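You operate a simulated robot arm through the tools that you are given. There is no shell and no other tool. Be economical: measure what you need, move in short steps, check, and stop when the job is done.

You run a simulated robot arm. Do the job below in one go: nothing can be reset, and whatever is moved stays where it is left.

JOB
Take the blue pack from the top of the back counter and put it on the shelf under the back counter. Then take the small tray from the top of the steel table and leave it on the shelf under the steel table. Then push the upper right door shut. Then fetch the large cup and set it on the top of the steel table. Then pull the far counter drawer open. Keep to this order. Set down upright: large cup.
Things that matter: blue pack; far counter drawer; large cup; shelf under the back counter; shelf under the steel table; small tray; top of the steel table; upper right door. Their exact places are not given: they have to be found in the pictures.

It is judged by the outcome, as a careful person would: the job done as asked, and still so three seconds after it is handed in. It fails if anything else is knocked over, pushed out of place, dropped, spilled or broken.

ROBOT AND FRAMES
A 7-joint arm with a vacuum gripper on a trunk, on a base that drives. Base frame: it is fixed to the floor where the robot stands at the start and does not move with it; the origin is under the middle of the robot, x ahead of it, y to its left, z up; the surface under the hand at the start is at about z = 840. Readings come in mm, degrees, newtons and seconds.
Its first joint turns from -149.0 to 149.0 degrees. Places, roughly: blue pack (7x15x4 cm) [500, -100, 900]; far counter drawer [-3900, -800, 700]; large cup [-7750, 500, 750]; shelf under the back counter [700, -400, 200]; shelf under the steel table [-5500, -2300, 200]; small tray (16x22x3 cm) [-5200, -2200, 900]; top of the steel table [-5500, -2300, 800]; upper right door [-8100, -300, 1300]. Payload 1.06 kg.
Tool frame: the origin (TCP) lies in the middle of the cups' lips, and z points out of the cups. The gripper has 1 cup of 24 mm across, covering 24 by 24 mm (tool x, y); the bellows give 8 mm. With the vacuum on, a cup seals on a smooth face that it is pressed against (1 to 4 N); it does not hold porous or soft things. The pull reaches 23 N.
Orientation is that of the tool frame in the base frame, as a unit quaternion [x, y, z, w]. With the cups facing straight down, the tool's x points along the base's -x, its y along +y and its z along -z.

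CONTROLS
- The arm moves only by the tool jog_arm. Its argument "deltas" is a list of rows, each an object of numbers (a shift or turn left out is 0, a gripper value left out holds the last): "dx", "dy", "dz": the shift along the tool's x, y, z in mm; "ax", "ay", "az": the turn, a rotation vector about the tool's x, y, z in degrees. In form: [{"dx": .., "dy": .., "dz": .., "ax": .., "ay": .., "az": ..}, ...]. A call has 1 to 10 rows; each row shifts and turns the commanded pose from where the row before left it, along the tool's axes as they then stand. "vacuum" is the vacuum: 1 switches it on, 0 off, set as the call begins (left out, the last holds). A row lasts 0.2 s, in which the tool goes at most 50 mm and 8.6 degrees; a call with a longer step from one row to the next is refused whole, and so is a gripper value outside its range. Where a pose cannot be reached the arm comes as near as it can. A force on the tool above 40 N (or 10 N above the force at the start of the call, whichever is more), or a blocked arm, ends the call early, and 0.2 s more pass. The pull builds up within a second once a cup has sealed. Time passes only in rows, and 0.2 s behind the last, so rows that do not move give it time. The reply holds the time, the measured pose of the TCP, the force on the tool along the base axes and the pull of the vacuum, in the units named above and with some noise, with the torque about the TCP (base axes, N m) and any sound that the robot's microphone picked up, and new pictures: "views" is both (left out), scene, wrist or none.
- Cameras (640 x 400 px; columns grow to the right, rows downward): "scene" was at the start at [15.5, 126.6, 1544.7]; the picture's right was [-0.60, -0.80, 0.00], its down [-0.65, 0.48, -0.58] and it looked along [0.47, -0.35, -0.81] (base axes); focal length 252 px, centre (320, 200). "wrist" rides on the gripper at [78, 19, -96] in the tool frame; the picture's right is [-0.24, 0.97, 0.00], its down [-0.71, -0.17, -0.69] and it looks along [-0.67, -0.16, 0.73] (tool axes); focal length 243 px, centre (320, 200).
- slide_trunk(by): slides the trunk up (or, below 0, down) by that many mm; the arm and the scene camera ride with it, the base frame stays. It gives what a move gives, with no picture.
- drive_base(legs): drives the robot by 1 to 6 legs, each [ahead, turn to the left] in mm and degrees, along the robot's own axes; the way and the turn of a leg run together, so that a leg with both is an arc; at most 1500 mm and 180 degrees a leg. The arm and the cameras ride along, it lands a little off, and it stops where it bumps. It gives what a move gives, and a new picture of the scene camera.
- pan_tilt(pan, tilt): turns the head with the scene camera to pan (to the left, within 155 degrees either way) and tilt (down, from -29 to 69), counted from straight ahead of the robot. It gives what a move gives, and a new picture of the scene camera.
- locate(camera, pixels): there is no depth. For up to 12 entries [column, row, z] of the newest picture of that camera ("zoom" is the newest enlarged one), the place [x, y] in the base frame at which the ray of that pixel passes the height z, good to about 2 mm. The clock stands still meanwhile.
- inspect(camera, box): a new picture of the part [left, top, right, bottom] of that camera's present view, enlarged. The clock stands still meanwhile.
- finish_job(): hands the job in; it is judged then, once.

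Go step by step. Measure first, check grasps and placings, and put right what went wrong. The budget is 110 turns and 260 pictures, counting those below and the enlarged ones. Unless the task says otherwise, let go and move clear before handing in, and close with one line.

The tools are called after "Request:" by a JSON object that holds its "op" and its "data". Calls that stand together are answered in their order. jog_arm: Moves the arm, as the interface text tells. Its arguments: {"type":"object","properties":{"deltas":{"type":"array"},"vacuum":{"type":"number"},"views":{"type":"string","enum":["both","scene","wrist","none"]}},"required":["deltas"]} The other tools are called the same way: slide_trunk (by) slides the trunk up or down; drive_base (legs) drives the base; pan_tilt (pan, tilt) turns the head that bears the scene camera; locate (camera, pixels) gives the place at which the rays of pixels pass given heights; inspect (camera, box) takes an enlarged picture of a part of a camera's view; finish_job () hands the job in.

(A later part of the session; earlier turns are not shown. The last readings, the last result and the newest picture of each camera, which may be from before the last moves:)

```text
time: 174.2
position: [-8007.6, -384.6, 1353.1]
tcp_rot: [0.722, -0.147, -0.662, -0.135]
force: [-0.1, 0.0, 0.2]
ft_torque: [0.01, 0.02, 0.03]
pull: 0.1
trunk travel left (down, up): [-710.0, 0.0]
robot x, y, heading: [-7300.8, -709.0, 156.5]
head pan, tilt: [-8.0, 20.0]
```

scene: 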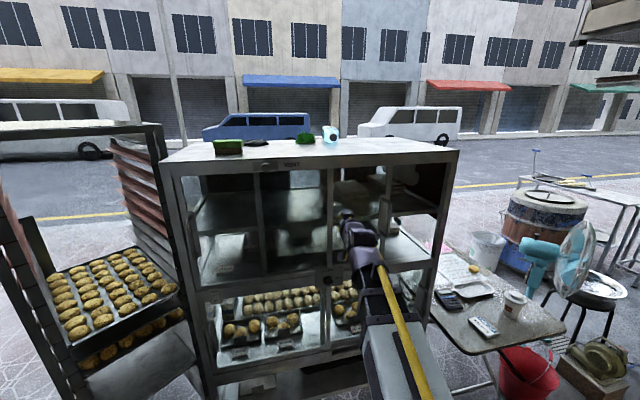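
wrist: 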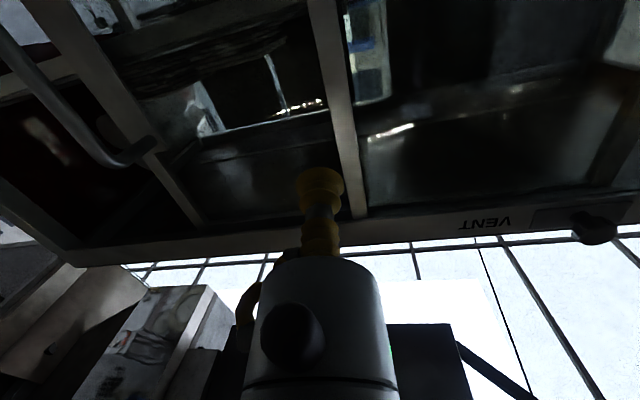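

The handle shows top-left in the (inverted) wrist view, its upper end at (140,150). Triangulating with the scene view.

Request:
{"op": "locate", "data": {"camera": "scene", "pixels": [[386, 197, 1280], [386, 197, 1320], [386, 197, 1360], [383, 233, 1180], [383, 233, 1220], [383, 233, 1260], [440, 205, 1280], [430, 262, 1080]]}}

Request:
{"op": "locate", "data": {"camera": "wrist", "pixels": [[130, 155, 1280], [130, 155, 1320], [130, 155, 1360], [335, 100, 1280], [335, 100, 1240]]}}

Request:
{"op": "inspect", "data": {"camera": "wrist", "box": [0, 0, 360, 250]}}

```text
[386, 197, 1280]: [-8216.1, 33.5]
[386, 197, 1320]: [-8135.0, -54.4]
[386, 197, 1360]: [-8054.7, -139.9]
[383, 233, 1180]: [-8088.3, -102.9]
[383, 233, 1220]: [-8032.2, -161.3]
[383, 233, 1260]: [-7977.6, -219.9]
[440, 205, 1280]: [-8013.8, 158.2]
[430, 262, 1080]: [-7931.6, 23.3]
```

```text
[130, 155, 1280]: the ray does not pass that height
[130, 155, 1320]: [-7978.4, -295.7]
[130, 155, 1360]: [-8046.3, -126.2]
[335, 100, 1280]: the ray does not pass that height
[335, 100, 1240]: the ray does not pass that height
```

```text
1.60 times, centred on (180, 125) of wrist
```

zoom: 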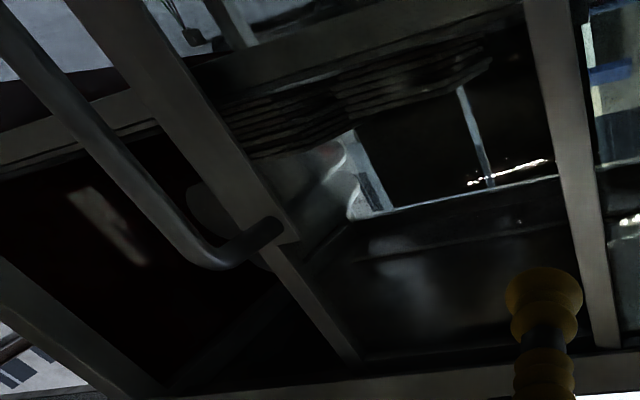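

The handle bar is vertical, z≈1203–1358, about 265 mm left of the right post and ~30 mm proud. I'll level the tool, go to z≈1280 and about 60 mm left of the bar.

Request:
{"op": "jog_arm", "data": {"deltas": [{"dx": 35, "ay": -5}, {"dx": 35}, {"dy": -40}, {"dy": -40}, {"dy": -40}, {"dy": -20}, {}], "views": "both"}}

```text
time: 175.8
position: [-7950.0, -258.7, 1283.6]
tcp_rot: [0.694, -0.14, -0.692, -0.141]
force: [0.4, -1.0, 0.1]
ft_torque: [0.0, 0.01, -0.01]
pull: 0.0
trunk travel left (down, up): [-710.0, 0.0]
robot x, y, heading: [-7306.0, -710.2, 156.6]
head pan, tilt: [-8.0, 20.0]
```

scene: 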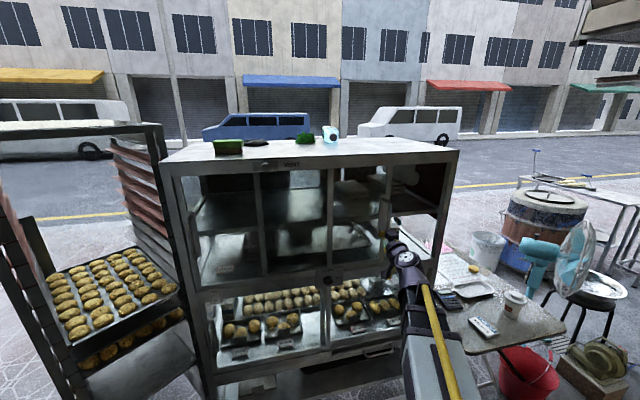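
wrist: 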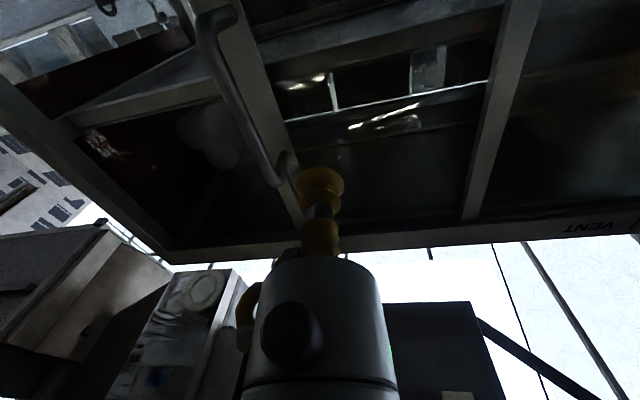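

The cup is aligned just to the left (robot's view) of the bar. Advancing 130 mm toward the pane.

Request:
{"op": "jog_arm", "data": {"deltas": [{"dz": 40}, {"dz": 40}, {"dz": 30}, {"dz": 15}, {}], "views": "both"}}

```text
time: 177.0
position: [-8066.0, -210.9, 1282.4]
tcp_rot: [0.694, -0.14, -0.692, -0.141]
force: [0.7, 0.1, 0.8]
ft_torque: [0.02, 0.02, -0.01]
pull: 0.2
trunk travel left (down, up): [-710.0, 0.0]
robot x, y, heading: [-7301.4, -712.6, 156.5]
head pan, tilt: [-8.0, 20.0]
```

scene: 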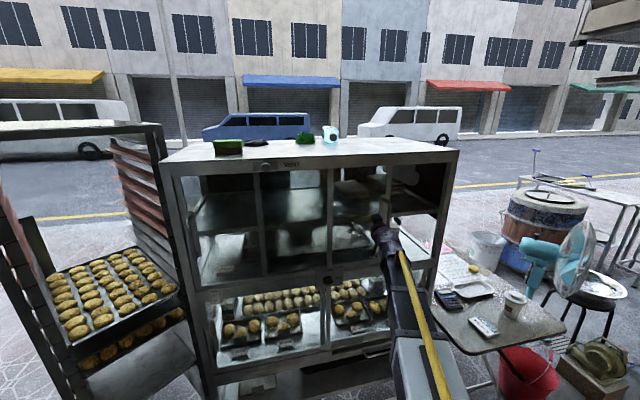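
wrist: 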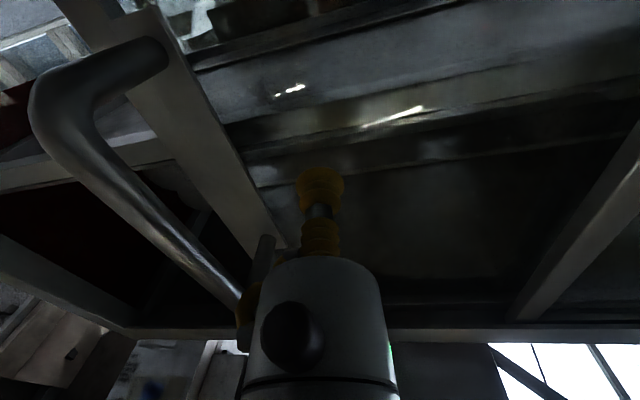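

Now 46 mm from the estimated plane. Advancing slowly until a light touch on the pane.

Request:
{"op": "jog_arm", "data": {"deltas": [{"dz": 10}, {"dz": 8}, {"dz": 5}, {"dz": 4}, {"dz": 3}, {}], "views": "wrist"}}

```text
time: 178.4
position: [-8093.1, -196.8, 1283.5]
tcp_rot: [0.694, -0.14, -0.692, -0.141]
force: [1.1, 0.8, 0.7]
ft_torque: [-0.03, 0.04, -0.01]
pull: 0.1
trunk travel left (down, up): [-710.0, 0.0]
robot x, y, heading: [-7300.6, -708.4, 156.4]
head pan, tilt: [-8.0, 20.0]
```

wrist: 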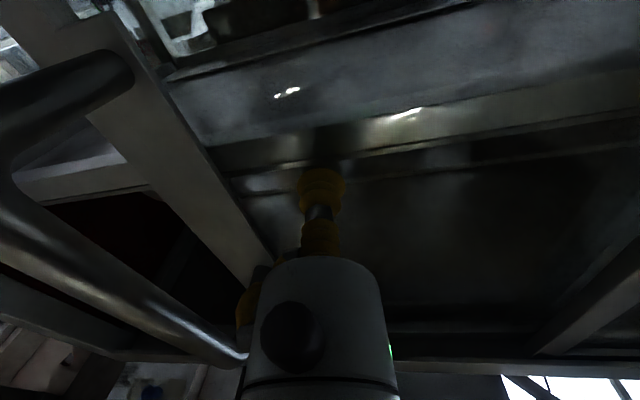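

Close to the pane (the reflection is just above the cup). Now pushing to the right against the bar in small steps.

Request:
{"op": "jog_arm", "data": {"deltas": [{"dy": -10}, {"dy": -10}, {"dy": -10}, {"dy": -10}, {"dy": -10}, {"dy": -10}, {"dy": -10}, {"dy": -10}, {}], "views": "both"}}

```text
time: 180.4
position: [-8061.5, -124.5, 1283.6]
tcp_rot: [0.694, -0.14, -0.692, -0.141]
force: [-2.4, -1.8, -0.2]
ft_torque: [0.02, -0.03, -0.11]
pull: 0.1
trunk travel left (down, up): [-710.0, 0.0]
robot x, y, heading: [-7301.5, -711.2, 156.3]
head pan, tilt: [-8.0, 20.0]
```

scene: 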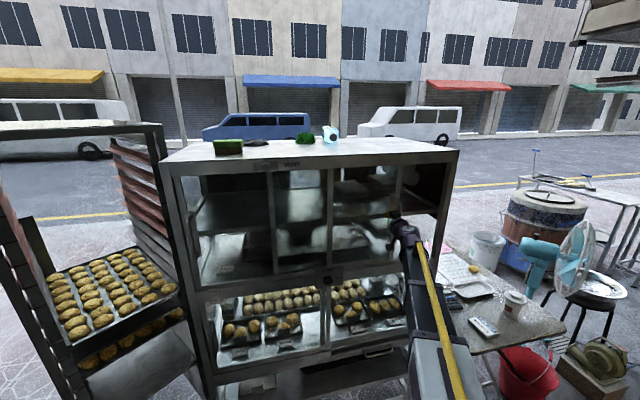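
wrist: 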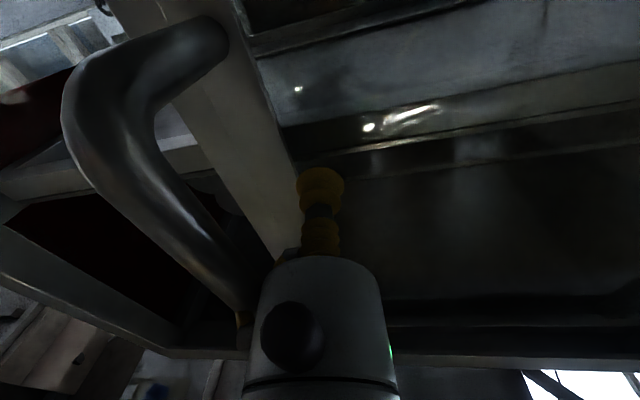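

The pane is sliding (its edge moved from column 388 to 402 in the scene). Continuing to push right.

Request:
{"op": "jog_arm", "data": {"deltas": [{"dy": -15}, {"dy": -15}, {"dy": -15}, {"dy": -15}, {"dy": -15}, {"dy": -15}, {"dy": -15}, {"dy": -15}, {}], "views": "both"}}

```text
time: 182.4
position: [-8011.9, -13.4, 1283.9]
tcp_rot: [0.693, -0.14, -0.693, -0.141]
force: [6.7, -4.0, 1.3]
ft_torque: [-0.02, -0.09, -0.13]
pull: 0.1
trunk travel left (down, up): [-710.0, 0.0]
robot x, y, heading: [-7301.6, -713.3, 156.2]
head pan, tilt: [-8.0, 20.0]
```

scene: 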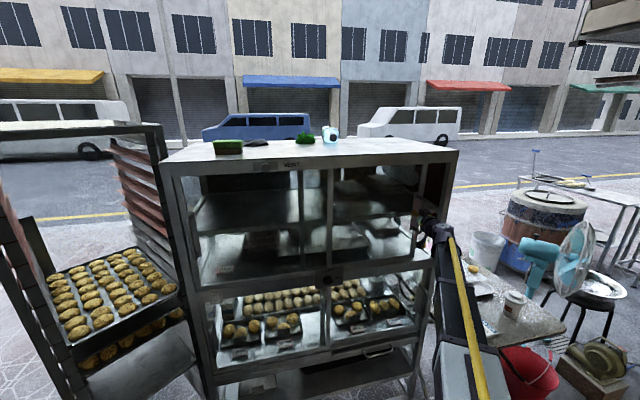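
wrist: 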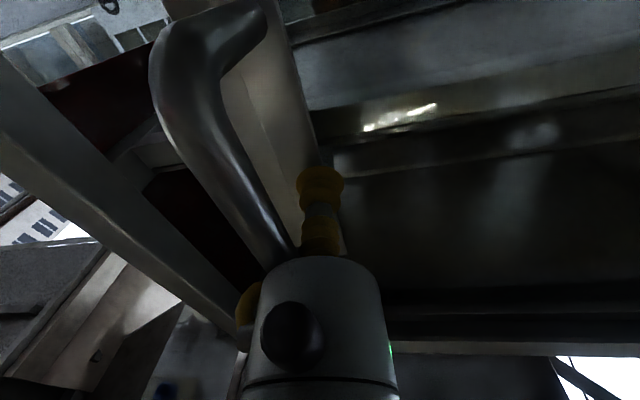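

The cup now lightly presses the pane (7–8 N), so I'll ease back 5 mm and keep pushing.

Request:
{"op": "jog_arm", "data": {"deltas": [{"dz": -6}, {"dy": -12, "dz": -0.4}, {"dy": -12, "dz": -0.4}, {"dy": -12, "dz": -0.4}, {"dy": -12, "dz": -0.4}, {"dy": -12, "dz": -0.4}, {}], "views": "both"}}

```text
time: 184.0
position: [-7981.8, 38.4, 1284.1]
tcp_rot: [0.694, -0.141, -0.692, -0.142]
force: [-1.3, -1.3, 0.5]
ft_torque: [-0.01, 0.04, -0.08]
pull: 0.1
trunk travel left (down, up): [-710.0, 0.0]
robot x, y, heading: [-7300.3, -707.8, 156.4]
head pan, tilt: [-8.0, 20.0]
```

scene: 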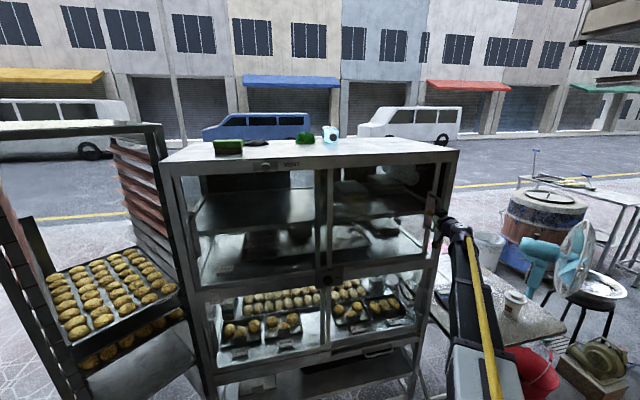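
wrist: 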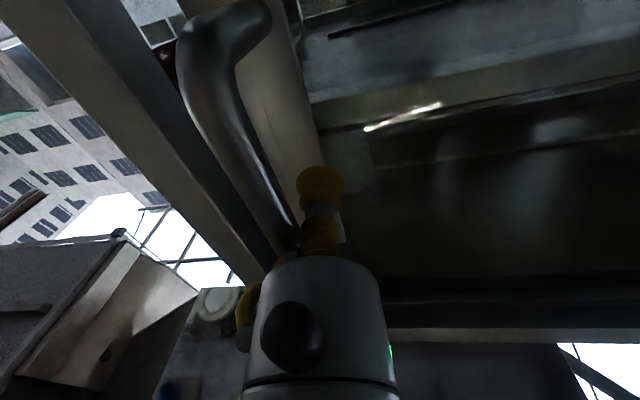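

Nearly shut. Pushing on in small steps until it meets the post.

Request:
{"op": "jog_arm", "data": {"deltas": [{"dy": -8}, {"dy": -8}, {"dy": -6}, {"dy": -6}, {"dy": -5}, {"dy": -5}, {}], "views": "both"}}

```text
time: 185.3
position: [-7975.8, 58.7, 1282.8]
tcp_rot: [0.696, -0.133, -0.692, -0.135]
force: [-6.1, -14.7, 0.8]
ft_torque: [0.05, 0.05, -0.51]
pull: 0.1
trunk travel left (down, up): [-710.0, 0.0]
robot x, y, heading: [-7301.1, -708.7, 157.1]
head pan, tilt: [-8.0, 20.0]
stopped in row 6: the force on the tool passed its limit at 44 N (the readings are from after the stop); the commanded pose is now the measured one
```

scene: 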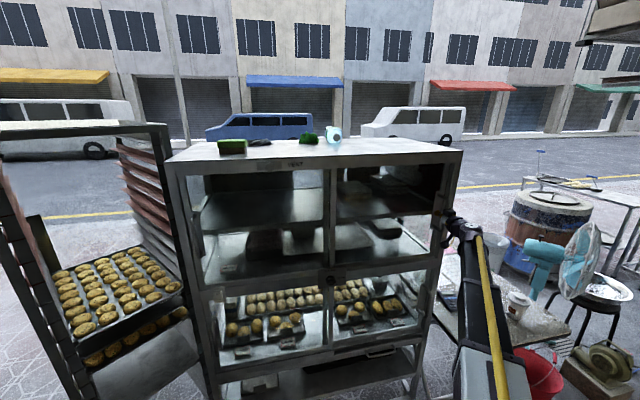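
wrist: 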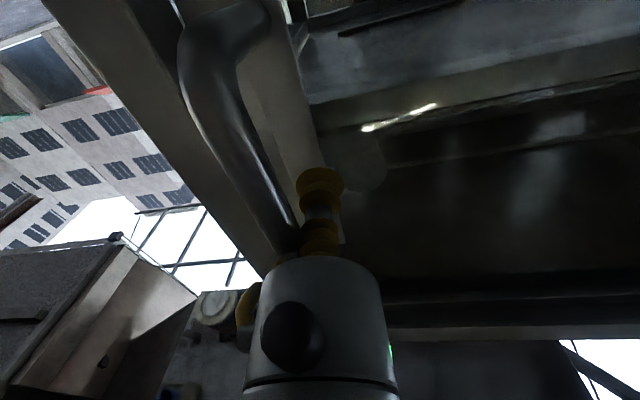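

A firm stop at 44 N: the pane has reached its end. Backing the tool away and checking the gap.

Request:
{"op": "jog_arm", "data": {"deltas": [{"dy": 15}, {"dy": 20}, {"dz": -30}, {"dz": -40}, {"dz": -40}, {"dz": -40}, {"dy": 40}, {"dy": 40}, {"dy": 40}], "views": "scene"}}

Request:
{"op": "inspect", "data": {"camera": "scene", "box": [310, 140, 480, 290]}}

```text
time: 187.3
position: [-7892.4, -135.7, 1284.2]
tcp_rot: [0.696, -0.137, -0.692, -0.137]
force: [0.4, -0.5, 0.8]
ft_torque: [-0.03, -0.07, 0.0]
pull: 0.2
trunk travel left (down, up): [-710.0, 0.0]
robot x, y, heading: [-7301.3, -708.7, 157.1]
head pan, tilt: [-8.0, 20.0]
```

scene: 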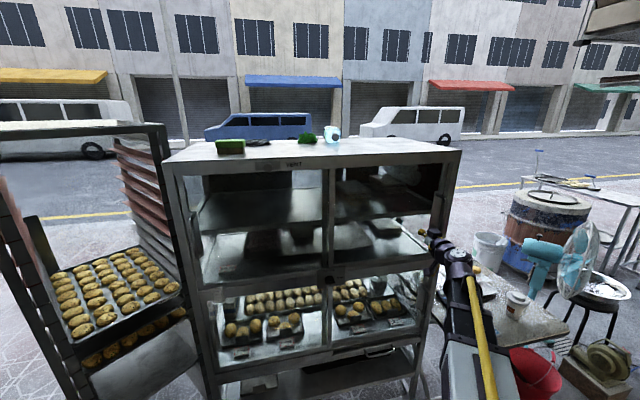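

```text
2.67 times, centred on (395, 215) of scene
```

zoom: 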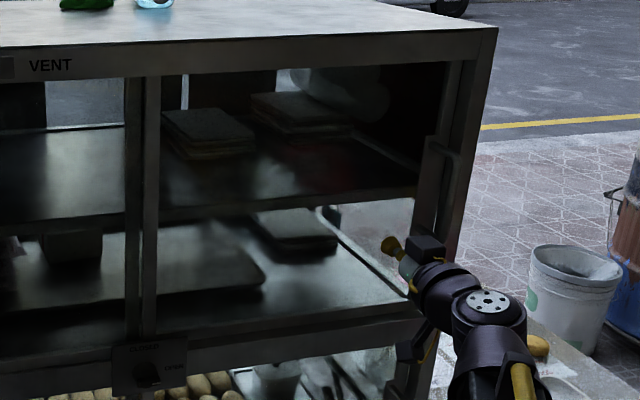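

The pane now sits against the right post: shut. Next, the large cup at about (517,303). Enlarging.

Request:
{"op": "inspect", "data": {"camera": "scene", "box": [430, 220, 620, 350]}}

Request:
{"op": "locate", "data": {"camera": "scene", "pixels": [[517, 318, 720], [517, 318, 700], [517, 295, 800], [570, 325, 720], [432, 315, 720]]}}

```text
3.08 times, centred on (525, 285) of scene
```

zoom: 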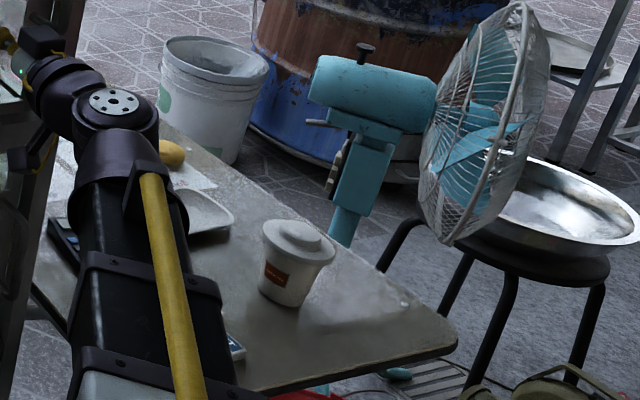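

```text
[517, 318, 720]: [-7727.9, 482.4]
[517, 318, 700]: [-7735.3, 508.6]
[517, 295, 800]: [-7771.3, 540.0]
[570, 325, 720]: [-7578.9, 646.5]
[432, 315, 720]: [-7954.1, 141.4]
```

It's a lidded paper cup with a flat raised lid, near (-7735,500) — reachable from further along. First, turning the tool back down while it is clear of the cabinet.

Request:
{"op": "jog_arm", "data": {"deltas": [{"dx": 15, "dz": -10, "ay": 8.5}, {"dx": 20, "ay": 8.5}, {"dx": 20, "ay": 8.5}, {"dx": 20, "ay": 8.5}, {"dx": 20, "ay": 8.5}, {"dx": 20, "ay": 8.5}, {"dx": 20, "ay": 8.5}, {"dx": 20, "ay": 8.5}, {"dx": 20, "ay": 8.5}, {"dx": 20, "ay": 8.5}], "views": "none"}}

Request:
{"op": "jog_arm", "data": {"deltas": [{"ay": 5}, {"dx": 40, "dy": 20}, {"dx": 40, "dy": 30}, {"dx": 30, "dy": 40}, {"dy": 40}, {"dy": 40}, {"dy": 40}], "views": "scene"}}

```text
time: 189.6
position: [-7778.2, -182.4, 1146.0]
tcp_rot: [0.98, -0.193, -0.039, -0.009]
force: [0.6, 0.5, 0.0]
ft_torque: [0.02, 0.0, -0.01]
pull: 0.1
trunk travel left (down, up): [-710.0, 0.0]
robot x, y, heading: [-7300.2, -712.7, 157.1]
head pan, tilt: [-8.0, 20.0]
```

```text
time: 191.2
position: [-7755.1, -421.5, 1145.5]
tcp_rot: [0.981, -0.193, 0.003, 0.0]
force: [0.1, 0.3, -1.0]
ft_torque: [0.0, -0.02, 0.01]
pull: 0.1
trunk travel left (down, up): [-710.0, 0.0]
robot x, y, heading: [-7299.6, -710.4, 156.8]
head pan, tilt: [-8.0, 20.0]
```

scene: 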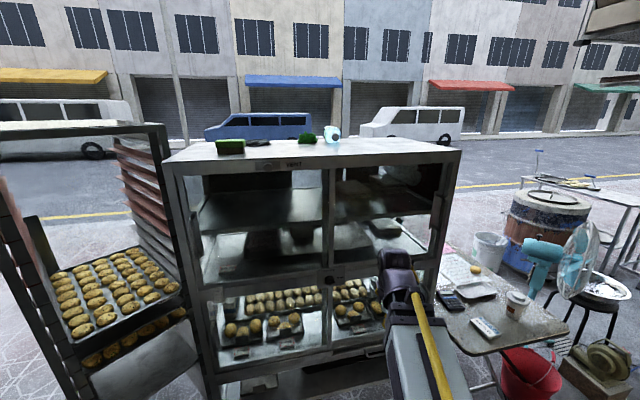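

Turning right 50° to face the table, then looking.

Request:
{"op": "drive_base", "data": {"legs": [[0, -50]]}}

Request:
{"op": "pan_tilt", "data": {"pan": 0, "tilt": 35}}

```text
time: 193.8
position: [-7377.0, -179.9, 1144.8]
tcp_rot: [0.811, -0.585, 0.003, 0.001]
force: [0.8, 0.0, -0.6]
ft_torque: [0.05, 0.0, -0.01]
pull: 0.1
trunk travel left (down, up): [-710.0, 0.0]
robot x, y, heading: [-7304.7, -707.9, 107.5]
head pan, tilt: [-8.0, 20.0]
```

scene: 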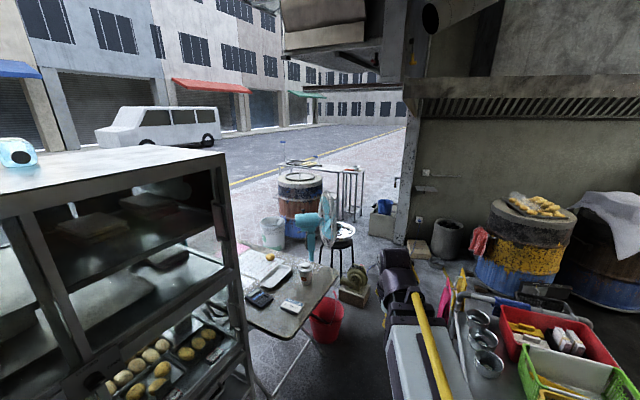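

```text
time: 194.6
position: [-7377.7, -179.8, 1145.9]
tcp_rot: [0.811, -0.585, 0.002, 0.001]
force: [0.0, 0.5, 0.0]
ft_torque: [-0.02, -0.01, 0.02]
pull: 0.0
trunk travel left (down, up): [-710.0, 0.0]
robot x, y, heading: [-7304.1, -713.8, 107.5]
head pan, tilt: [0.0, 35.0]
```

scene: 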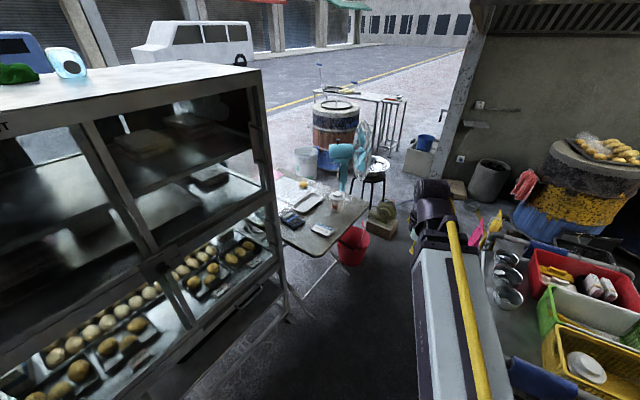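

The cart is nearer on the right than thought. Measuring it, the cup and bucket.

Request:
{"op": "locate", "data": {"camera": "scene", "pixels": [[505, 360, 900], [480, 235, 900], [500, 240, 850], [335, 208, 720], [336, 196, 800], [352, 255, 150], [300, 255, 720], [368, 208, 720], [340, 262, 0], [290, 318, 0], [278, 315, 0]]}}

Request:
{"op": "inspect", "data": {"camera": "scene", "box": [250, 150, 450, 330]}}

```text
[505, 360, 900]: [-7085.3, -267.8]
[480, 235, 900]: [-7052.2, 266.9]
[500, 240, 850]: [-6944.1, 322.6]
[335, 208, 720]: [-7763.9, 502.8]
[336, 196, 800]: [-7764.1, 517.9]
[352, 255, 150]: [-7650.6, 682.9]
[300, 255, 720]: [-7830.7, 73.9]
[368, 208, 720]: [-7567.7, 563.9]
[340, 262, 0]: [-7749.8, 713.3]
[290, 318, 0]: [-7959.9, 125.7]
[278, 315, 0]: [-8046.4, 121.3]
```

```text
2.22 times, centred on (350, 240) of scene
```

zoom: 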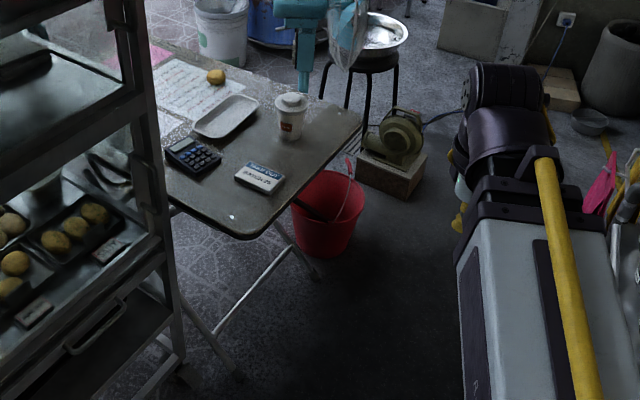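

The cup is at about (-7764,510); the cart handle at x≈-7085. Driving 460 mm along heading ≈112° keeps clear of both.

Request:
{"op": "drive_base", "data": {"legs": [[0, 4.7], [460, 0]]}}

Request:
{"op": "jog_arm", "data": {"deltas": [{}], "views": "wrist"}}

```text
time: 197.8
position: [-7593.2, 241.7, 1144.7]
tcp_rot: [0.833, -0.553, 0.002, 0.001]
force: [0.0, 0.6, -0.6]
ft_torque: [-0.01, -0.02, -0.03]
pull: 0.2
trunk travel left (down, up): [-710.0, 0.0]
robot x, y, heading: [-7475.3, -282.9, 111.9]
head pan, tilt: [0.0, 35.0]
```

scene: 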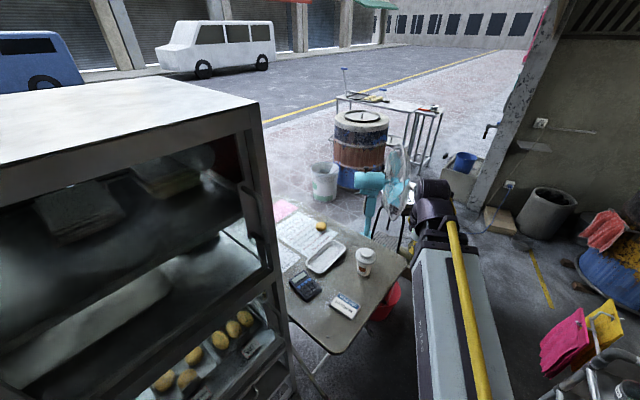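

```text
time: 198.2
position: [-7592.2, 241.3, 1145.4]
tcp_rot: [0.834, -0.552, 0.002, 0.0]
force: [0.4, 0.4, -0.1]
ft_torque: [0.04, -0.03, -0.02]
pull: 0.0
trunk travel left (down, up): [-710.0, 0.0]
robot x, y, heading: [-7477.4, -279.7, 111.7]
head pan, tilt: [0.0, 35.0]
```

wrist: 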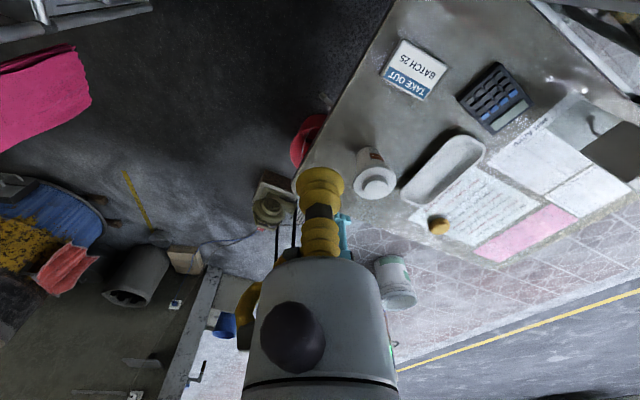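

Cup lid at wrist (376,182) and scene (366,252). Triangulating.

Request:
{"op": "locate", "data": {"camera": "wrist", "pixels": [[376, 183, 800], [376, 183, 840], [376, 183, 880], [368, 152, 720]]}}

Request:
{"op": "locate", "data": {"camera": "scene", "pixels": [[366, 252, 800], [366, 252, 840], [366, 252, 880], [363, 277, 720]]}}

Request:
{"op": "inspect", "data": {"camera": "wrist", "box": [320, 120, 440, 220]}}

Request:
{"op": "inspect", "data": {"camera": "scene", "box": [320, 220, 420, 300]}}

```text
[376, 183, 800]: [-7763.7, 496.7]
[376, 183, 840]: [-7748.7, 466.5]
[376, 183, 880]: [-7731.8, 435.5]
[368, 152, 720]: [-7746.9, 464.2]
```

```text
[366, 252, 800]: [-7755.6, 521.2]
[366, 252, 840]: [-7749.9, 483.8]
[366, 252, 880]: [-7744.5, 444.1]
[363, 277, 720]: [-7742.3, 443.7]
```

```text
4.00 times, centred on (380, 170) of wrist
```

zoom: 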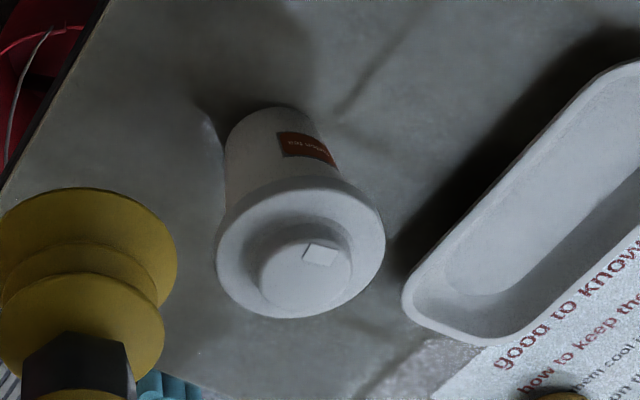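

```text
5.00 times, centred on (370, 260) of scene
```

zoom: 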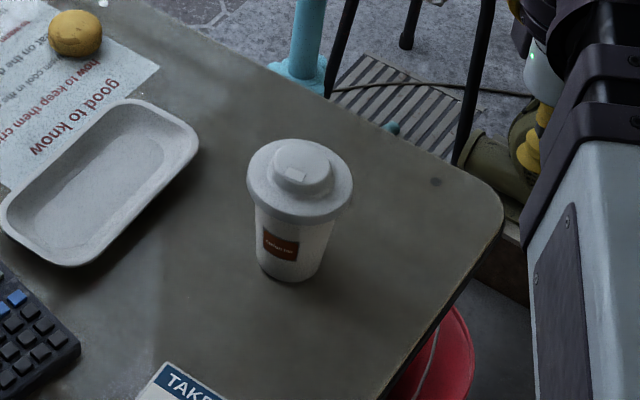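

The lid has a raised flat disc with a small tab. Refining the disc centre.

Request:
{"op": "locate", "data": {"camera": "wrist", "pixels": [[376, 187.5, 820], [376, 187.5, 850], [376, 187.5, 880], [373, 190.5, 850], [379, 183.5, 850]]}}

Request:
{"op": "locate", "data": {"camera": "scene", "pixels": [[366.5, 253, 820], [366.5, 253, 850], [366.5, 253, 880]]}}

```text
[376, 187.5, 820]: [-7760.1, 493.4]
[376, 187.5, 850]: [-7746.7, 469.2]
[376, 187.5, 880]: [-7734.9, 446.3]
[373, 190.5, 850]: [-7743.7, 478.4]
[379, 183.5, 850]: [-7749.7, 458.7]
```

```text
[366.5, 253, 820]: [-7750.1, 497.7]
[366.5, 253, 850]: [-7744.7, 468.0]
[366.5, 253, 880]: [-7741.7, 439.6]
```

Lid top z≈850 at (-7746,470). Checking the fan's position, which stands behind the cup.

Request:
{"op": "locate", "data": {"camera": "scene", "pixels": [[366, 236, 0], [360, 180, 900], [360, 180, 700], [385, 190, 800], [405, 180, 900], [400, 215, 700]]}}

Request:
{"op": "jog_arm", "data": {"deltas": [{"dx": -43, "dy": 8}, {"dx": -43, "dy": 8}, {"dx": -43, "dy": 8}, {"dx": -43, "dy": 8}, {"dx": -43, "dy": 8}, {}], "views": "both"}}

```text
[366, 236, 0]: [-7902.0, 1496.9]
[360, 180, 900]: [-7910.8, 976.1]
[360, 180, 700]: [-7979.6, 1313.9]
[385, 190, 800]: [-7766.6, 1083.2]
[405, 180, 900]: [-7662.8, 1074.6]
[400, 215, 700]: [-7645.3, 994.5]
```

```text
time: 199.6
position: [-7711.4, 423.2, 1145.2]
tcp_rot: [0.833, -0.553, 0.002, 0.0]
force: [-0.6, -0.3, 0.9]
ft_torque: [0.02, -0.02, -0.01]
pull: 0.1
trunk travel left (down, up): [-710.0, 0.0]
robot x, y, heading: [-7479.8, -285.3, 112.1]
head pan, tilt: [0.0, 35.0]
```

scene: 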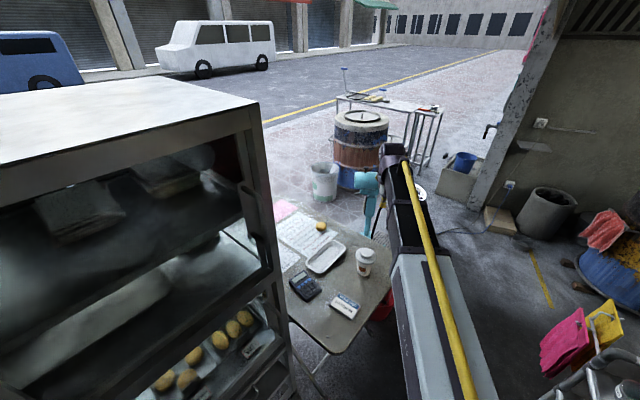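
wrist: 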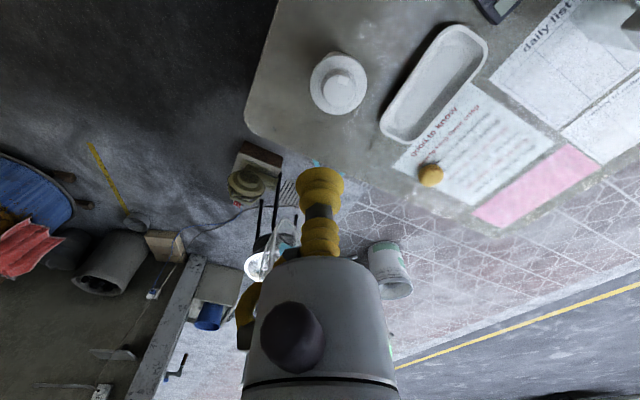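

Fan is well beyond. Re-measuring the lid disc from here at (341,88).

Request:
{"op": "inspect", "data": {"camera": "wrist", "box": [290, 40, 390, 130]}}

Request:
{"op": "locate", "data": {"camera": "wrist", "pixels": [[341, 89, 850], [341, 89, 840]]}}

```text
4.44 times, centred on (340, 85) of wrist
```

zoom: 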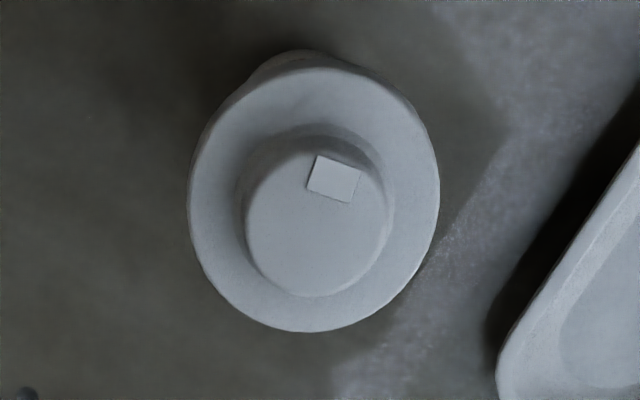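

```text
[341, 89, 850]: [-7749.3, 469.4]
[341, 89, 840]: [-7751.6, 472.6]
```

Request:
{"op": "locate", "data": {"camera": "zoom", "pixels": [[317, 225, 848], [310, 243, 848], [333, 180, 848]]}}

```text
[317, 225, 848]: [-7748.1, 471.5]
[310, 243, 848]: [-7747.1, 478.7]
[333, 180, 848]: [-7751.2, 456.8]
```

Aiming for (-7747,478), on the flat of the disc clear of the tab. Moving over and descending to z≈868.

Request:
{"op": "jog_arm", "data": {"deltas": [{"dx": -32, "dy": 6}, {"dx": -32, "dy": 5.5}, {"dz": 48}, {"dz": 48}, {"dz": 48}, {"dz": 48}, {"dz": 45}, {"dz": 28}, {"dz": 12}, {}], "views": "wrist"}}

```text
time: 201.8
position: [-7746.1, 478.2, 866.3]
tcp_rot: [0.833, -0.553, 0.002, 0.0]
force: [-0.2, -0.6, 0.3]
ft_torque: [0.0, 0.01, -0.01]
pull: 0.0
trunk travel left (down, up): [-710.0, 0.0]
robot x, y, heading: [-7477.2, -282.9, 111.7]
head pan, tilt: [0.0, 35.0]
```

wrist: 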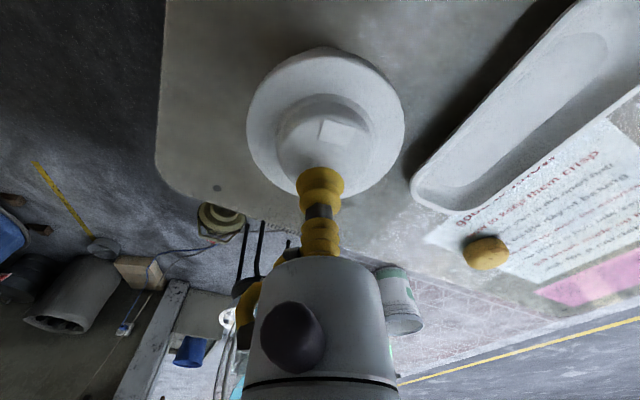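

Request:
{"op": "locate", "data": {"camera": "wrist", "pixels": [[320, 165, 848], [320, 175, 848], [322, 142, 848], [341, 132, 850]]}}

```text
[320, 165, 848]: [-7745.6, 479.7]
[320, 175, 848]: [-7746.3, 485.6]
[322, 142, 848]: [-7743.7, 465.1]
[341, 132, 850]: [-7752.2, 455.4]
```

The point lies ~14 mm off the disc's centre; I'll shift back 4 mm and press down with vacuum.

Request:
{"op": "jog_arm", "data": {"deltas": [{"dx": 4, "dz": 6}, {"dz": 5}, {"dz": 2}, {"dz": 2}, {"dz": 2}, {"dz": 2}, {}, {}, {}], "vacuum": 1, "views": "none"}}

```text
time: 203.8
position: [-7743.8, 473.6, 849.1]
tcp_rot: [0.833, -0.553, 0.002, 0.0]
force: [0.7, 4.8, 12.1]
ft_torque: [0.07, 0.03, -0.03]
pull: 22.7
trunk travel left (down, up): [-710.0, 0.0]
robot x, y, heading: [-7476.0, -279.9, 111.7]
head pan, tilt: [0.0, 35.0]
```

Sealed with 22.7 N. Lifting gently and checking that the cup comes along with its lid.

Request:
{"op": "jog_arm", "data": {"deltas": [{"dz": -5}, {"dz": -10}, {"dz": -15}, {"dz": -25}, {"dz": -30}, {"dz": -30}, {}], "views": "both"}}

```text
time: 205.4
position: [-7745.1, 473.4, 963.9]
tcp_rot: [0.833, -0.553, 0.002, 0.001]
force: [0.3, 0.2, -2.8]
ft_torque: [0.01, 0.0, 0.0]
pull: 22.9
trunk travel left (down, up): [-710.0, 0.0]
robot x, y, heading: [-7474.5, -281.2, 111.7]
head pan, tilt: [0.0, 35.0]
```

scene: 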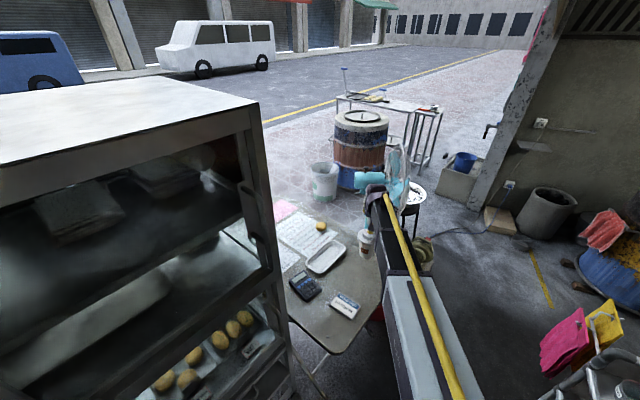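
wrist: 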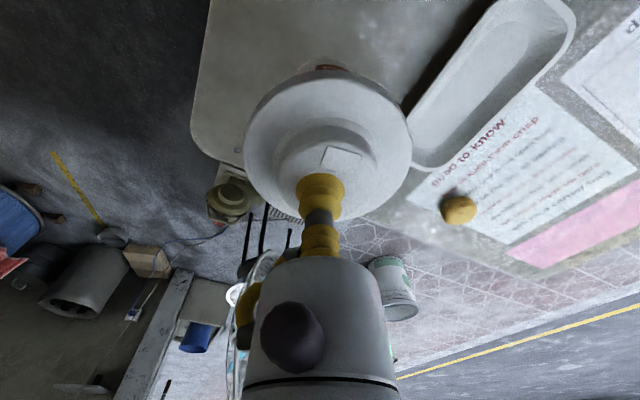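

The cup hangs true with its lid. Raising, retracting the arm, and backing out the way I came.

Request:
{"op": "jog_arm", "data": {"deltas": [{"dz": -35}, {"dz": -35}, {"dz": -35}, {"dx": 35}, {"dx": 40}, {"dx": 40}, {"dx": 40}, {"dx": 40}, {"dx": 35}, {}], "views": "wrist"}}

Request:
{"op": "drive_base", "data": {"legs": [[-600, 0], [0, 55]]}}

```text
time: 207.6
position: [-7656.4, 262.8, 1070.3]
tcp_rot: [0.833, -0.553, 0.003, 0.0]
force: [-0.8, 1.2, -2.8]
ft_torque: [0.01, -0.07, -0.01]
pull: 23.3
trunk travel left (down, up): [-710.0, 0.0]
robot x, y, heading: [-7474.2, -282.8, 111.8]
head pan, tilt: [0.0, 35.0]
```

wrist: 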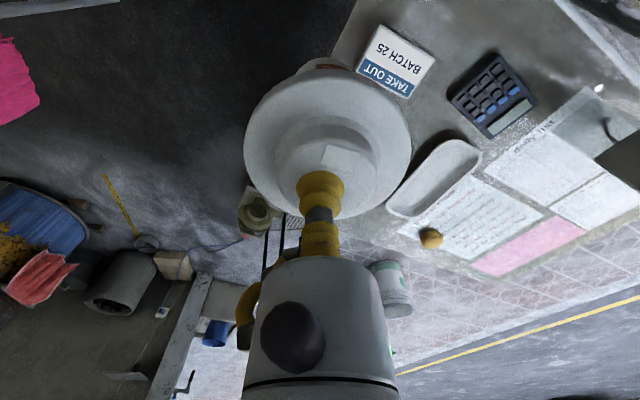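

```text
time: 213.4
position: [-7800.0, -658.6, 1070.0]
tcp_rot: [0.993, -0.115, 0.003, 0.0]
force: [0.0, -0.3, -3.3]
ft_torque: [0.02, 0.01, -0.01]
pull: 22.2
trunk travel left (down, up): [-710.0, 0.0]
robot x, y, heading: [-7248.4, -835.6, 166.2]
head pan, tilt: [0.0, 35.0]
```

scene: 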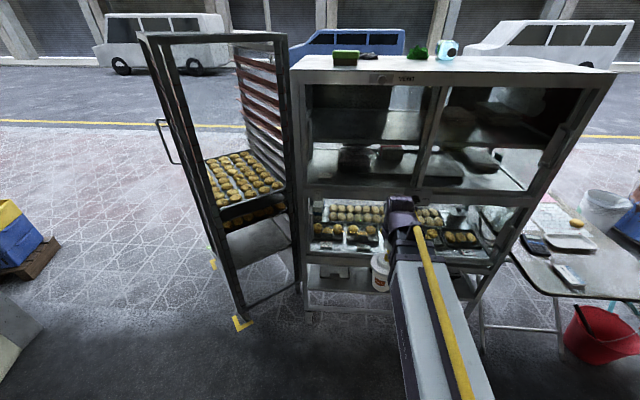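

The upper right door is visibly shut, and the cup is held. Reversing toward the steel table along the earlier route.

Request:
{"op": "drive_base", "data": {"legs": [[-1000, 0], [-820, 0]]}}

Request:
{"op": "jog_arm", "data": {"deltas": [{"dx": 20}, {"dx": 20}, {"dx": 10}, {}], "views": "wrist"}}

```text
time: 222.5
position: [-6041.3, -1087.1, 1069.6]
tcp_rot: [0.994, -0.108, 0.002, -0.001]
force: [-0.3, 0.2, -2.8]
ft_torque: [0.03, 0.01, 0.03]
pull: 23.3
trunk travel left (down, up): [-710.0, 0.0]
robot x, y, heading: [-5491.7, -1253.4, 166.8]
head pan, tilt: [0.0, 35.0]
```

scene: 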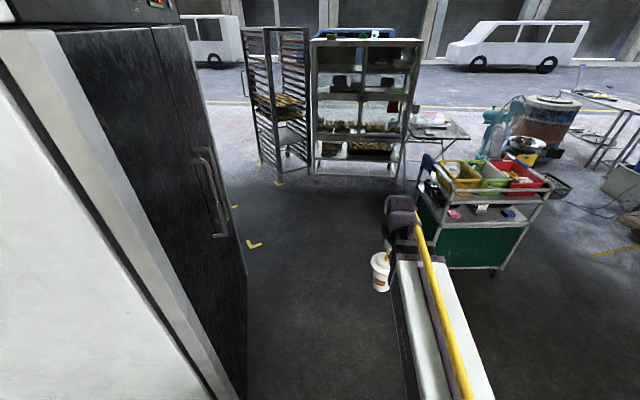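

```text
time: 223.5
position: [-6002.3, -1094.4, 1070.6]
tcp_rot: [0.994, -0.108, 0.004, 0.0]
force: [0.7, -0.6, -2.5]
ft_torque: [-0.01, 0.01, 0.03]
pull: 22.9
out of reach, approached as far as the arm can: row 3
trunk travel left (down, up): [-710.0, 0.0]
robot x, y, heading: [-5492.7, -1255.0, 166.7]
head pan, tilt: [0.0, 35.0]
```

wrist: 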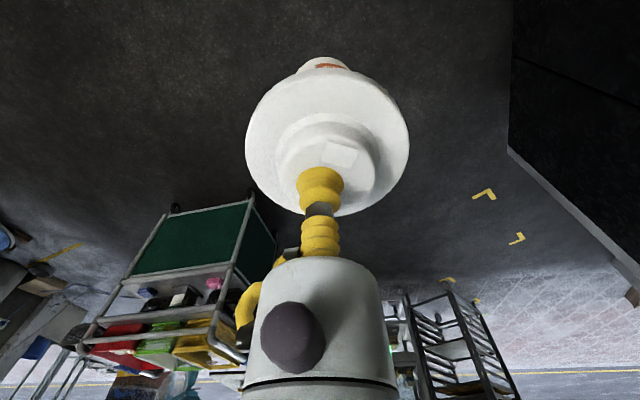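

Backing 25 mm more for fridge clearance, then turning left to face the table.

Request:
{"op": "drive_base", "data": {"legs": [[-25, 0], [0, 103]]}}

Request:
{"op": "pan_tilt", "data": {"pan": 5, "tilt": 42}}

```text
time: 228.6
position: [-5525.8, -1791.7, 1070.1]
tcp_rot: [0.713, 0.701, 0.002, -0.004]
force: [-0.2, 0.4, -2.6]
ft_torque: [-0.04, 0.02, -0.03]
pull: 22.8
trunk travel left (down, up): [-710.0, 0.0]
robot x, y, heading: [-5468.5, -1259.9, -91.9]
head pan, tilt: [0.0, 35.0]
```

scene: 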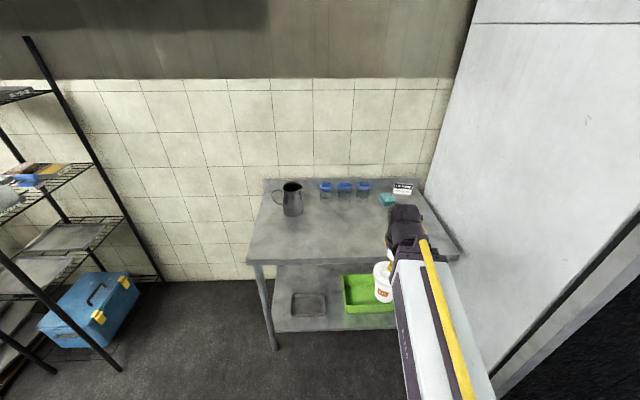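

```text
time: 229.2
position: [-5523.8, -1791.1, 1070.4]
tcp_rot: [0.713, 0.701, 0.002, -0.003]
force: [0.3, -0.6, -3.3]
ft_torque: [-0.01, -0.03, 0.0]
pull: 22.9
trunk travel left (down, up): [-710.0, 0.0]
robot x, y, heading: [-5466.4, -1258.1, -91.7]
head pan, tilt: [5.0, 42.0]
```

scene: 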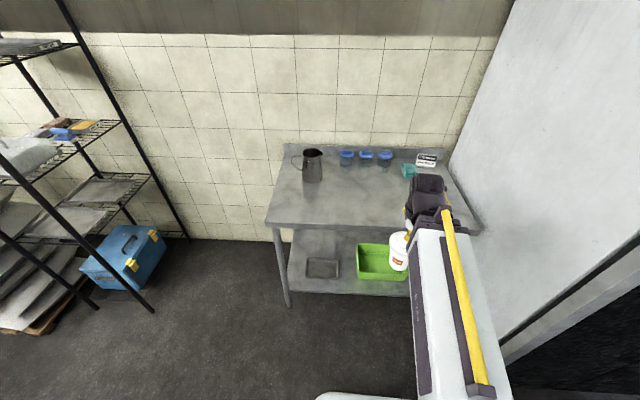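

Front-middle of the table top is free. Driving 100 mm ahead and carrying the cup over to about (-5425,-2170).

Request:
{"op": "drive_base", "data": {"legs": [[100, 0]]}}

Request:
{"op": "jog_arm", "data": {"deltas": [{"dx": -40, "dy": 15}, {"dx": -40, "dy": 15}, {"dx": -40, "dy": 15}, {"dx": -40, "dy": 15}, {"dx": -40, "dy": 15}, {"dx": -40, "dy": 15}, {"dx": -38, "dy": 12}, {}], "views": "both"}}

```text
time: 230.4
position: [-5528.2, -1891.3, 1071.1]
tcp_rot: [0.713, 0.701, 0.002, -0.003]
force: [0.3, -0.4, -3.4]
ft_torque: [0.02, 0.01, 0.01]
pull: 23.1
trunk travel left (down, up): [-710.0, 0.0]
robot x, y, heading: [-5469.7, -1358.3, -91.8]
head pan, tilt: [5.0, 42.0]
```

scene: 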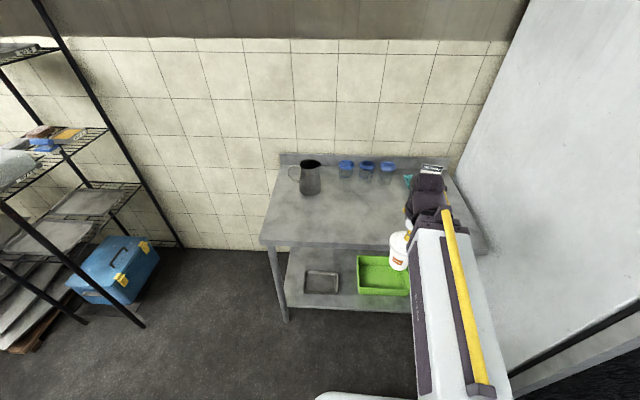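

```text
time: 232.2
position: [-5429.9, -2172.2, 1067.6]
tcp_rot: [0.713, 0.701, 0.001, -0.003]
force: [-0.9, 0.2, -2.2]
ft_torque: [0.0, 0.01, 0.0]
pull: 22.6
trunk travel left (down, up): [-710.0, 0.0]
robot x, y, heading: [-5476.4, -1360.8, -91.4]
head pan, tilt: [5.0, 42.0]
```

scene: 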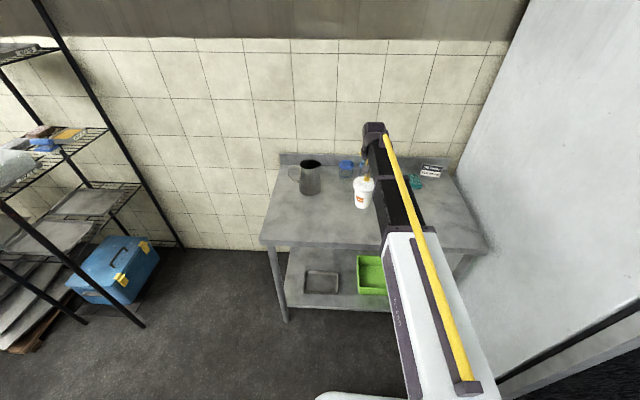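
wrist: 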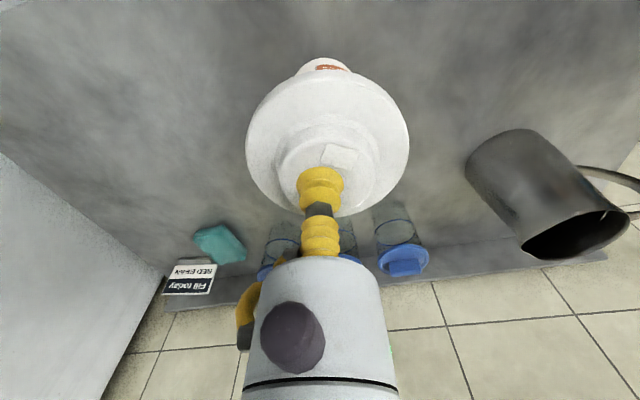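

The spot is clear of jug and jars. Lowering, slowly near contact.

Request:
{"op": "jog_arm", "data": {"deltas": [{"dz": 30}, {"dz": 25}, {"dz": 12}, {"dz": 4}, {"dz": 3}, {"dz": 3}, {}], "views": "scene"}}

```text
time: 233.8
position: [-5431.2, -2169.6, 992.2]
tcp_rot: [0.713, 0.701, 0.003, -0.002]
force: [-0.1, 0.3, -2.9]
ft_torque: [-0.01, -0.01, -0.01]
pull: 23.1
trunk travel left (down, up): [-710.0, 0.0]
robot x, y, heading: [-5470.9, -1359.2, -91.9]
head pan, tilt: [5.0, 42.0]
```

scene: 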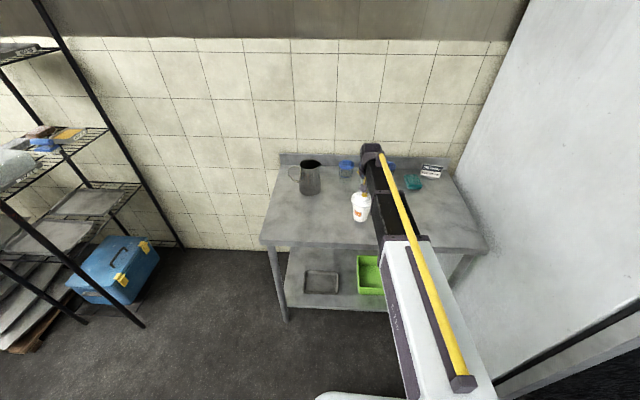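

Request:
{"op": "jog_arm", "data": {"deltas": [{"dz": 3}, {"dz": 2}, {"dz": 2}, {"dz": 2}, {"dz": 2}, {}], "views": "none"}}

```text
time: 235.2
position: [-5430.3, -2169.8, 982.4]
tcp_rot: [0.713, 0.701, 0.001, -0.003]
force: [0.5, 0.7, -3.8]
ft_torque: [-0.05, 0.01, 0.0]
pull: 23.1
trunk travel left (down, up): [-710.0, 0.0]
robot x, y, heading: [-5475.5, -1363.0, -92.2]
head pan, tilt: [5.0, 42.0]
```

Request:
{"op": "jog_arm", "data": {"deltas": [{"dz": 2}, {"dz": 2}, {"dz": 2}, {}], "views": "none"}}

```text
time: 236.2
position: [-5431.6, -2171.8, 975.2]
tcp_rot: [0.714, 0.701, 0.002, -0.004]
force: [-0.4, 0.4, -2.7]
ft_torque: [0.02, -0.01, -0.01]
pull: 23.2
trunk travel left (down, up): [-710.0, 0.0]
robot x, y, heading: [-5472.4, -1358.8, -92.1]
head pan, tilt: [5.0, 42.0]
```

Request:
{"op": "jog_arm", "data": {"deltas": [{"dz": 2}, {"dz": 2}, {"dz": 2}, {}], "views": "both"}}

Request:
{"op": "inspect", "data": {"camera": "scene", "box": [310, 150, 420, 240]}}

```text
time: 237.2
position: [-5432.3, -2169.9, 970.5]
tcp_rot: [0.712, 0.702, 0.001, -0.001]
force: [-3.7, -3.4, 17.2]
ft_torque: [-0.01, -0.02, 0.04]
pull: 22.6
trunk travel left (down, up): [-710.0, 0.0]
robot x, y, heading: [-5469.9, -1357.6, -91.9]
head pan, tilt: [5.0, 42.0]
```

scene: 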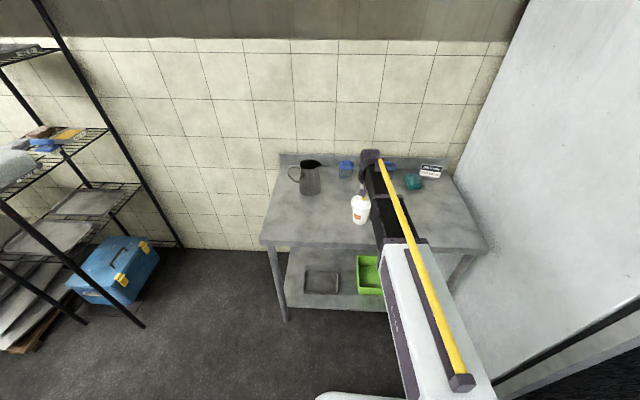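
wrist: 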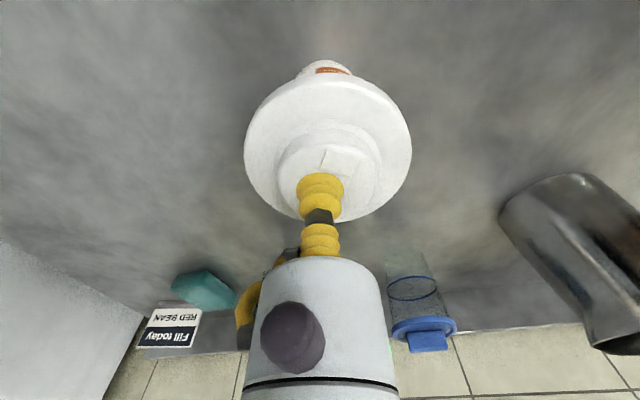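

```text
4.44 times, centred on (365, 195) of scene
```

zoom: 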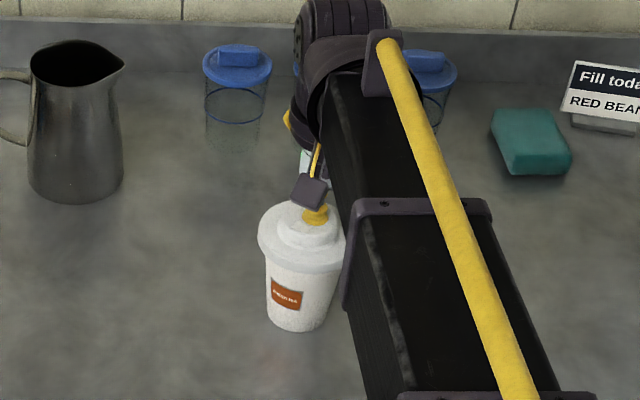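

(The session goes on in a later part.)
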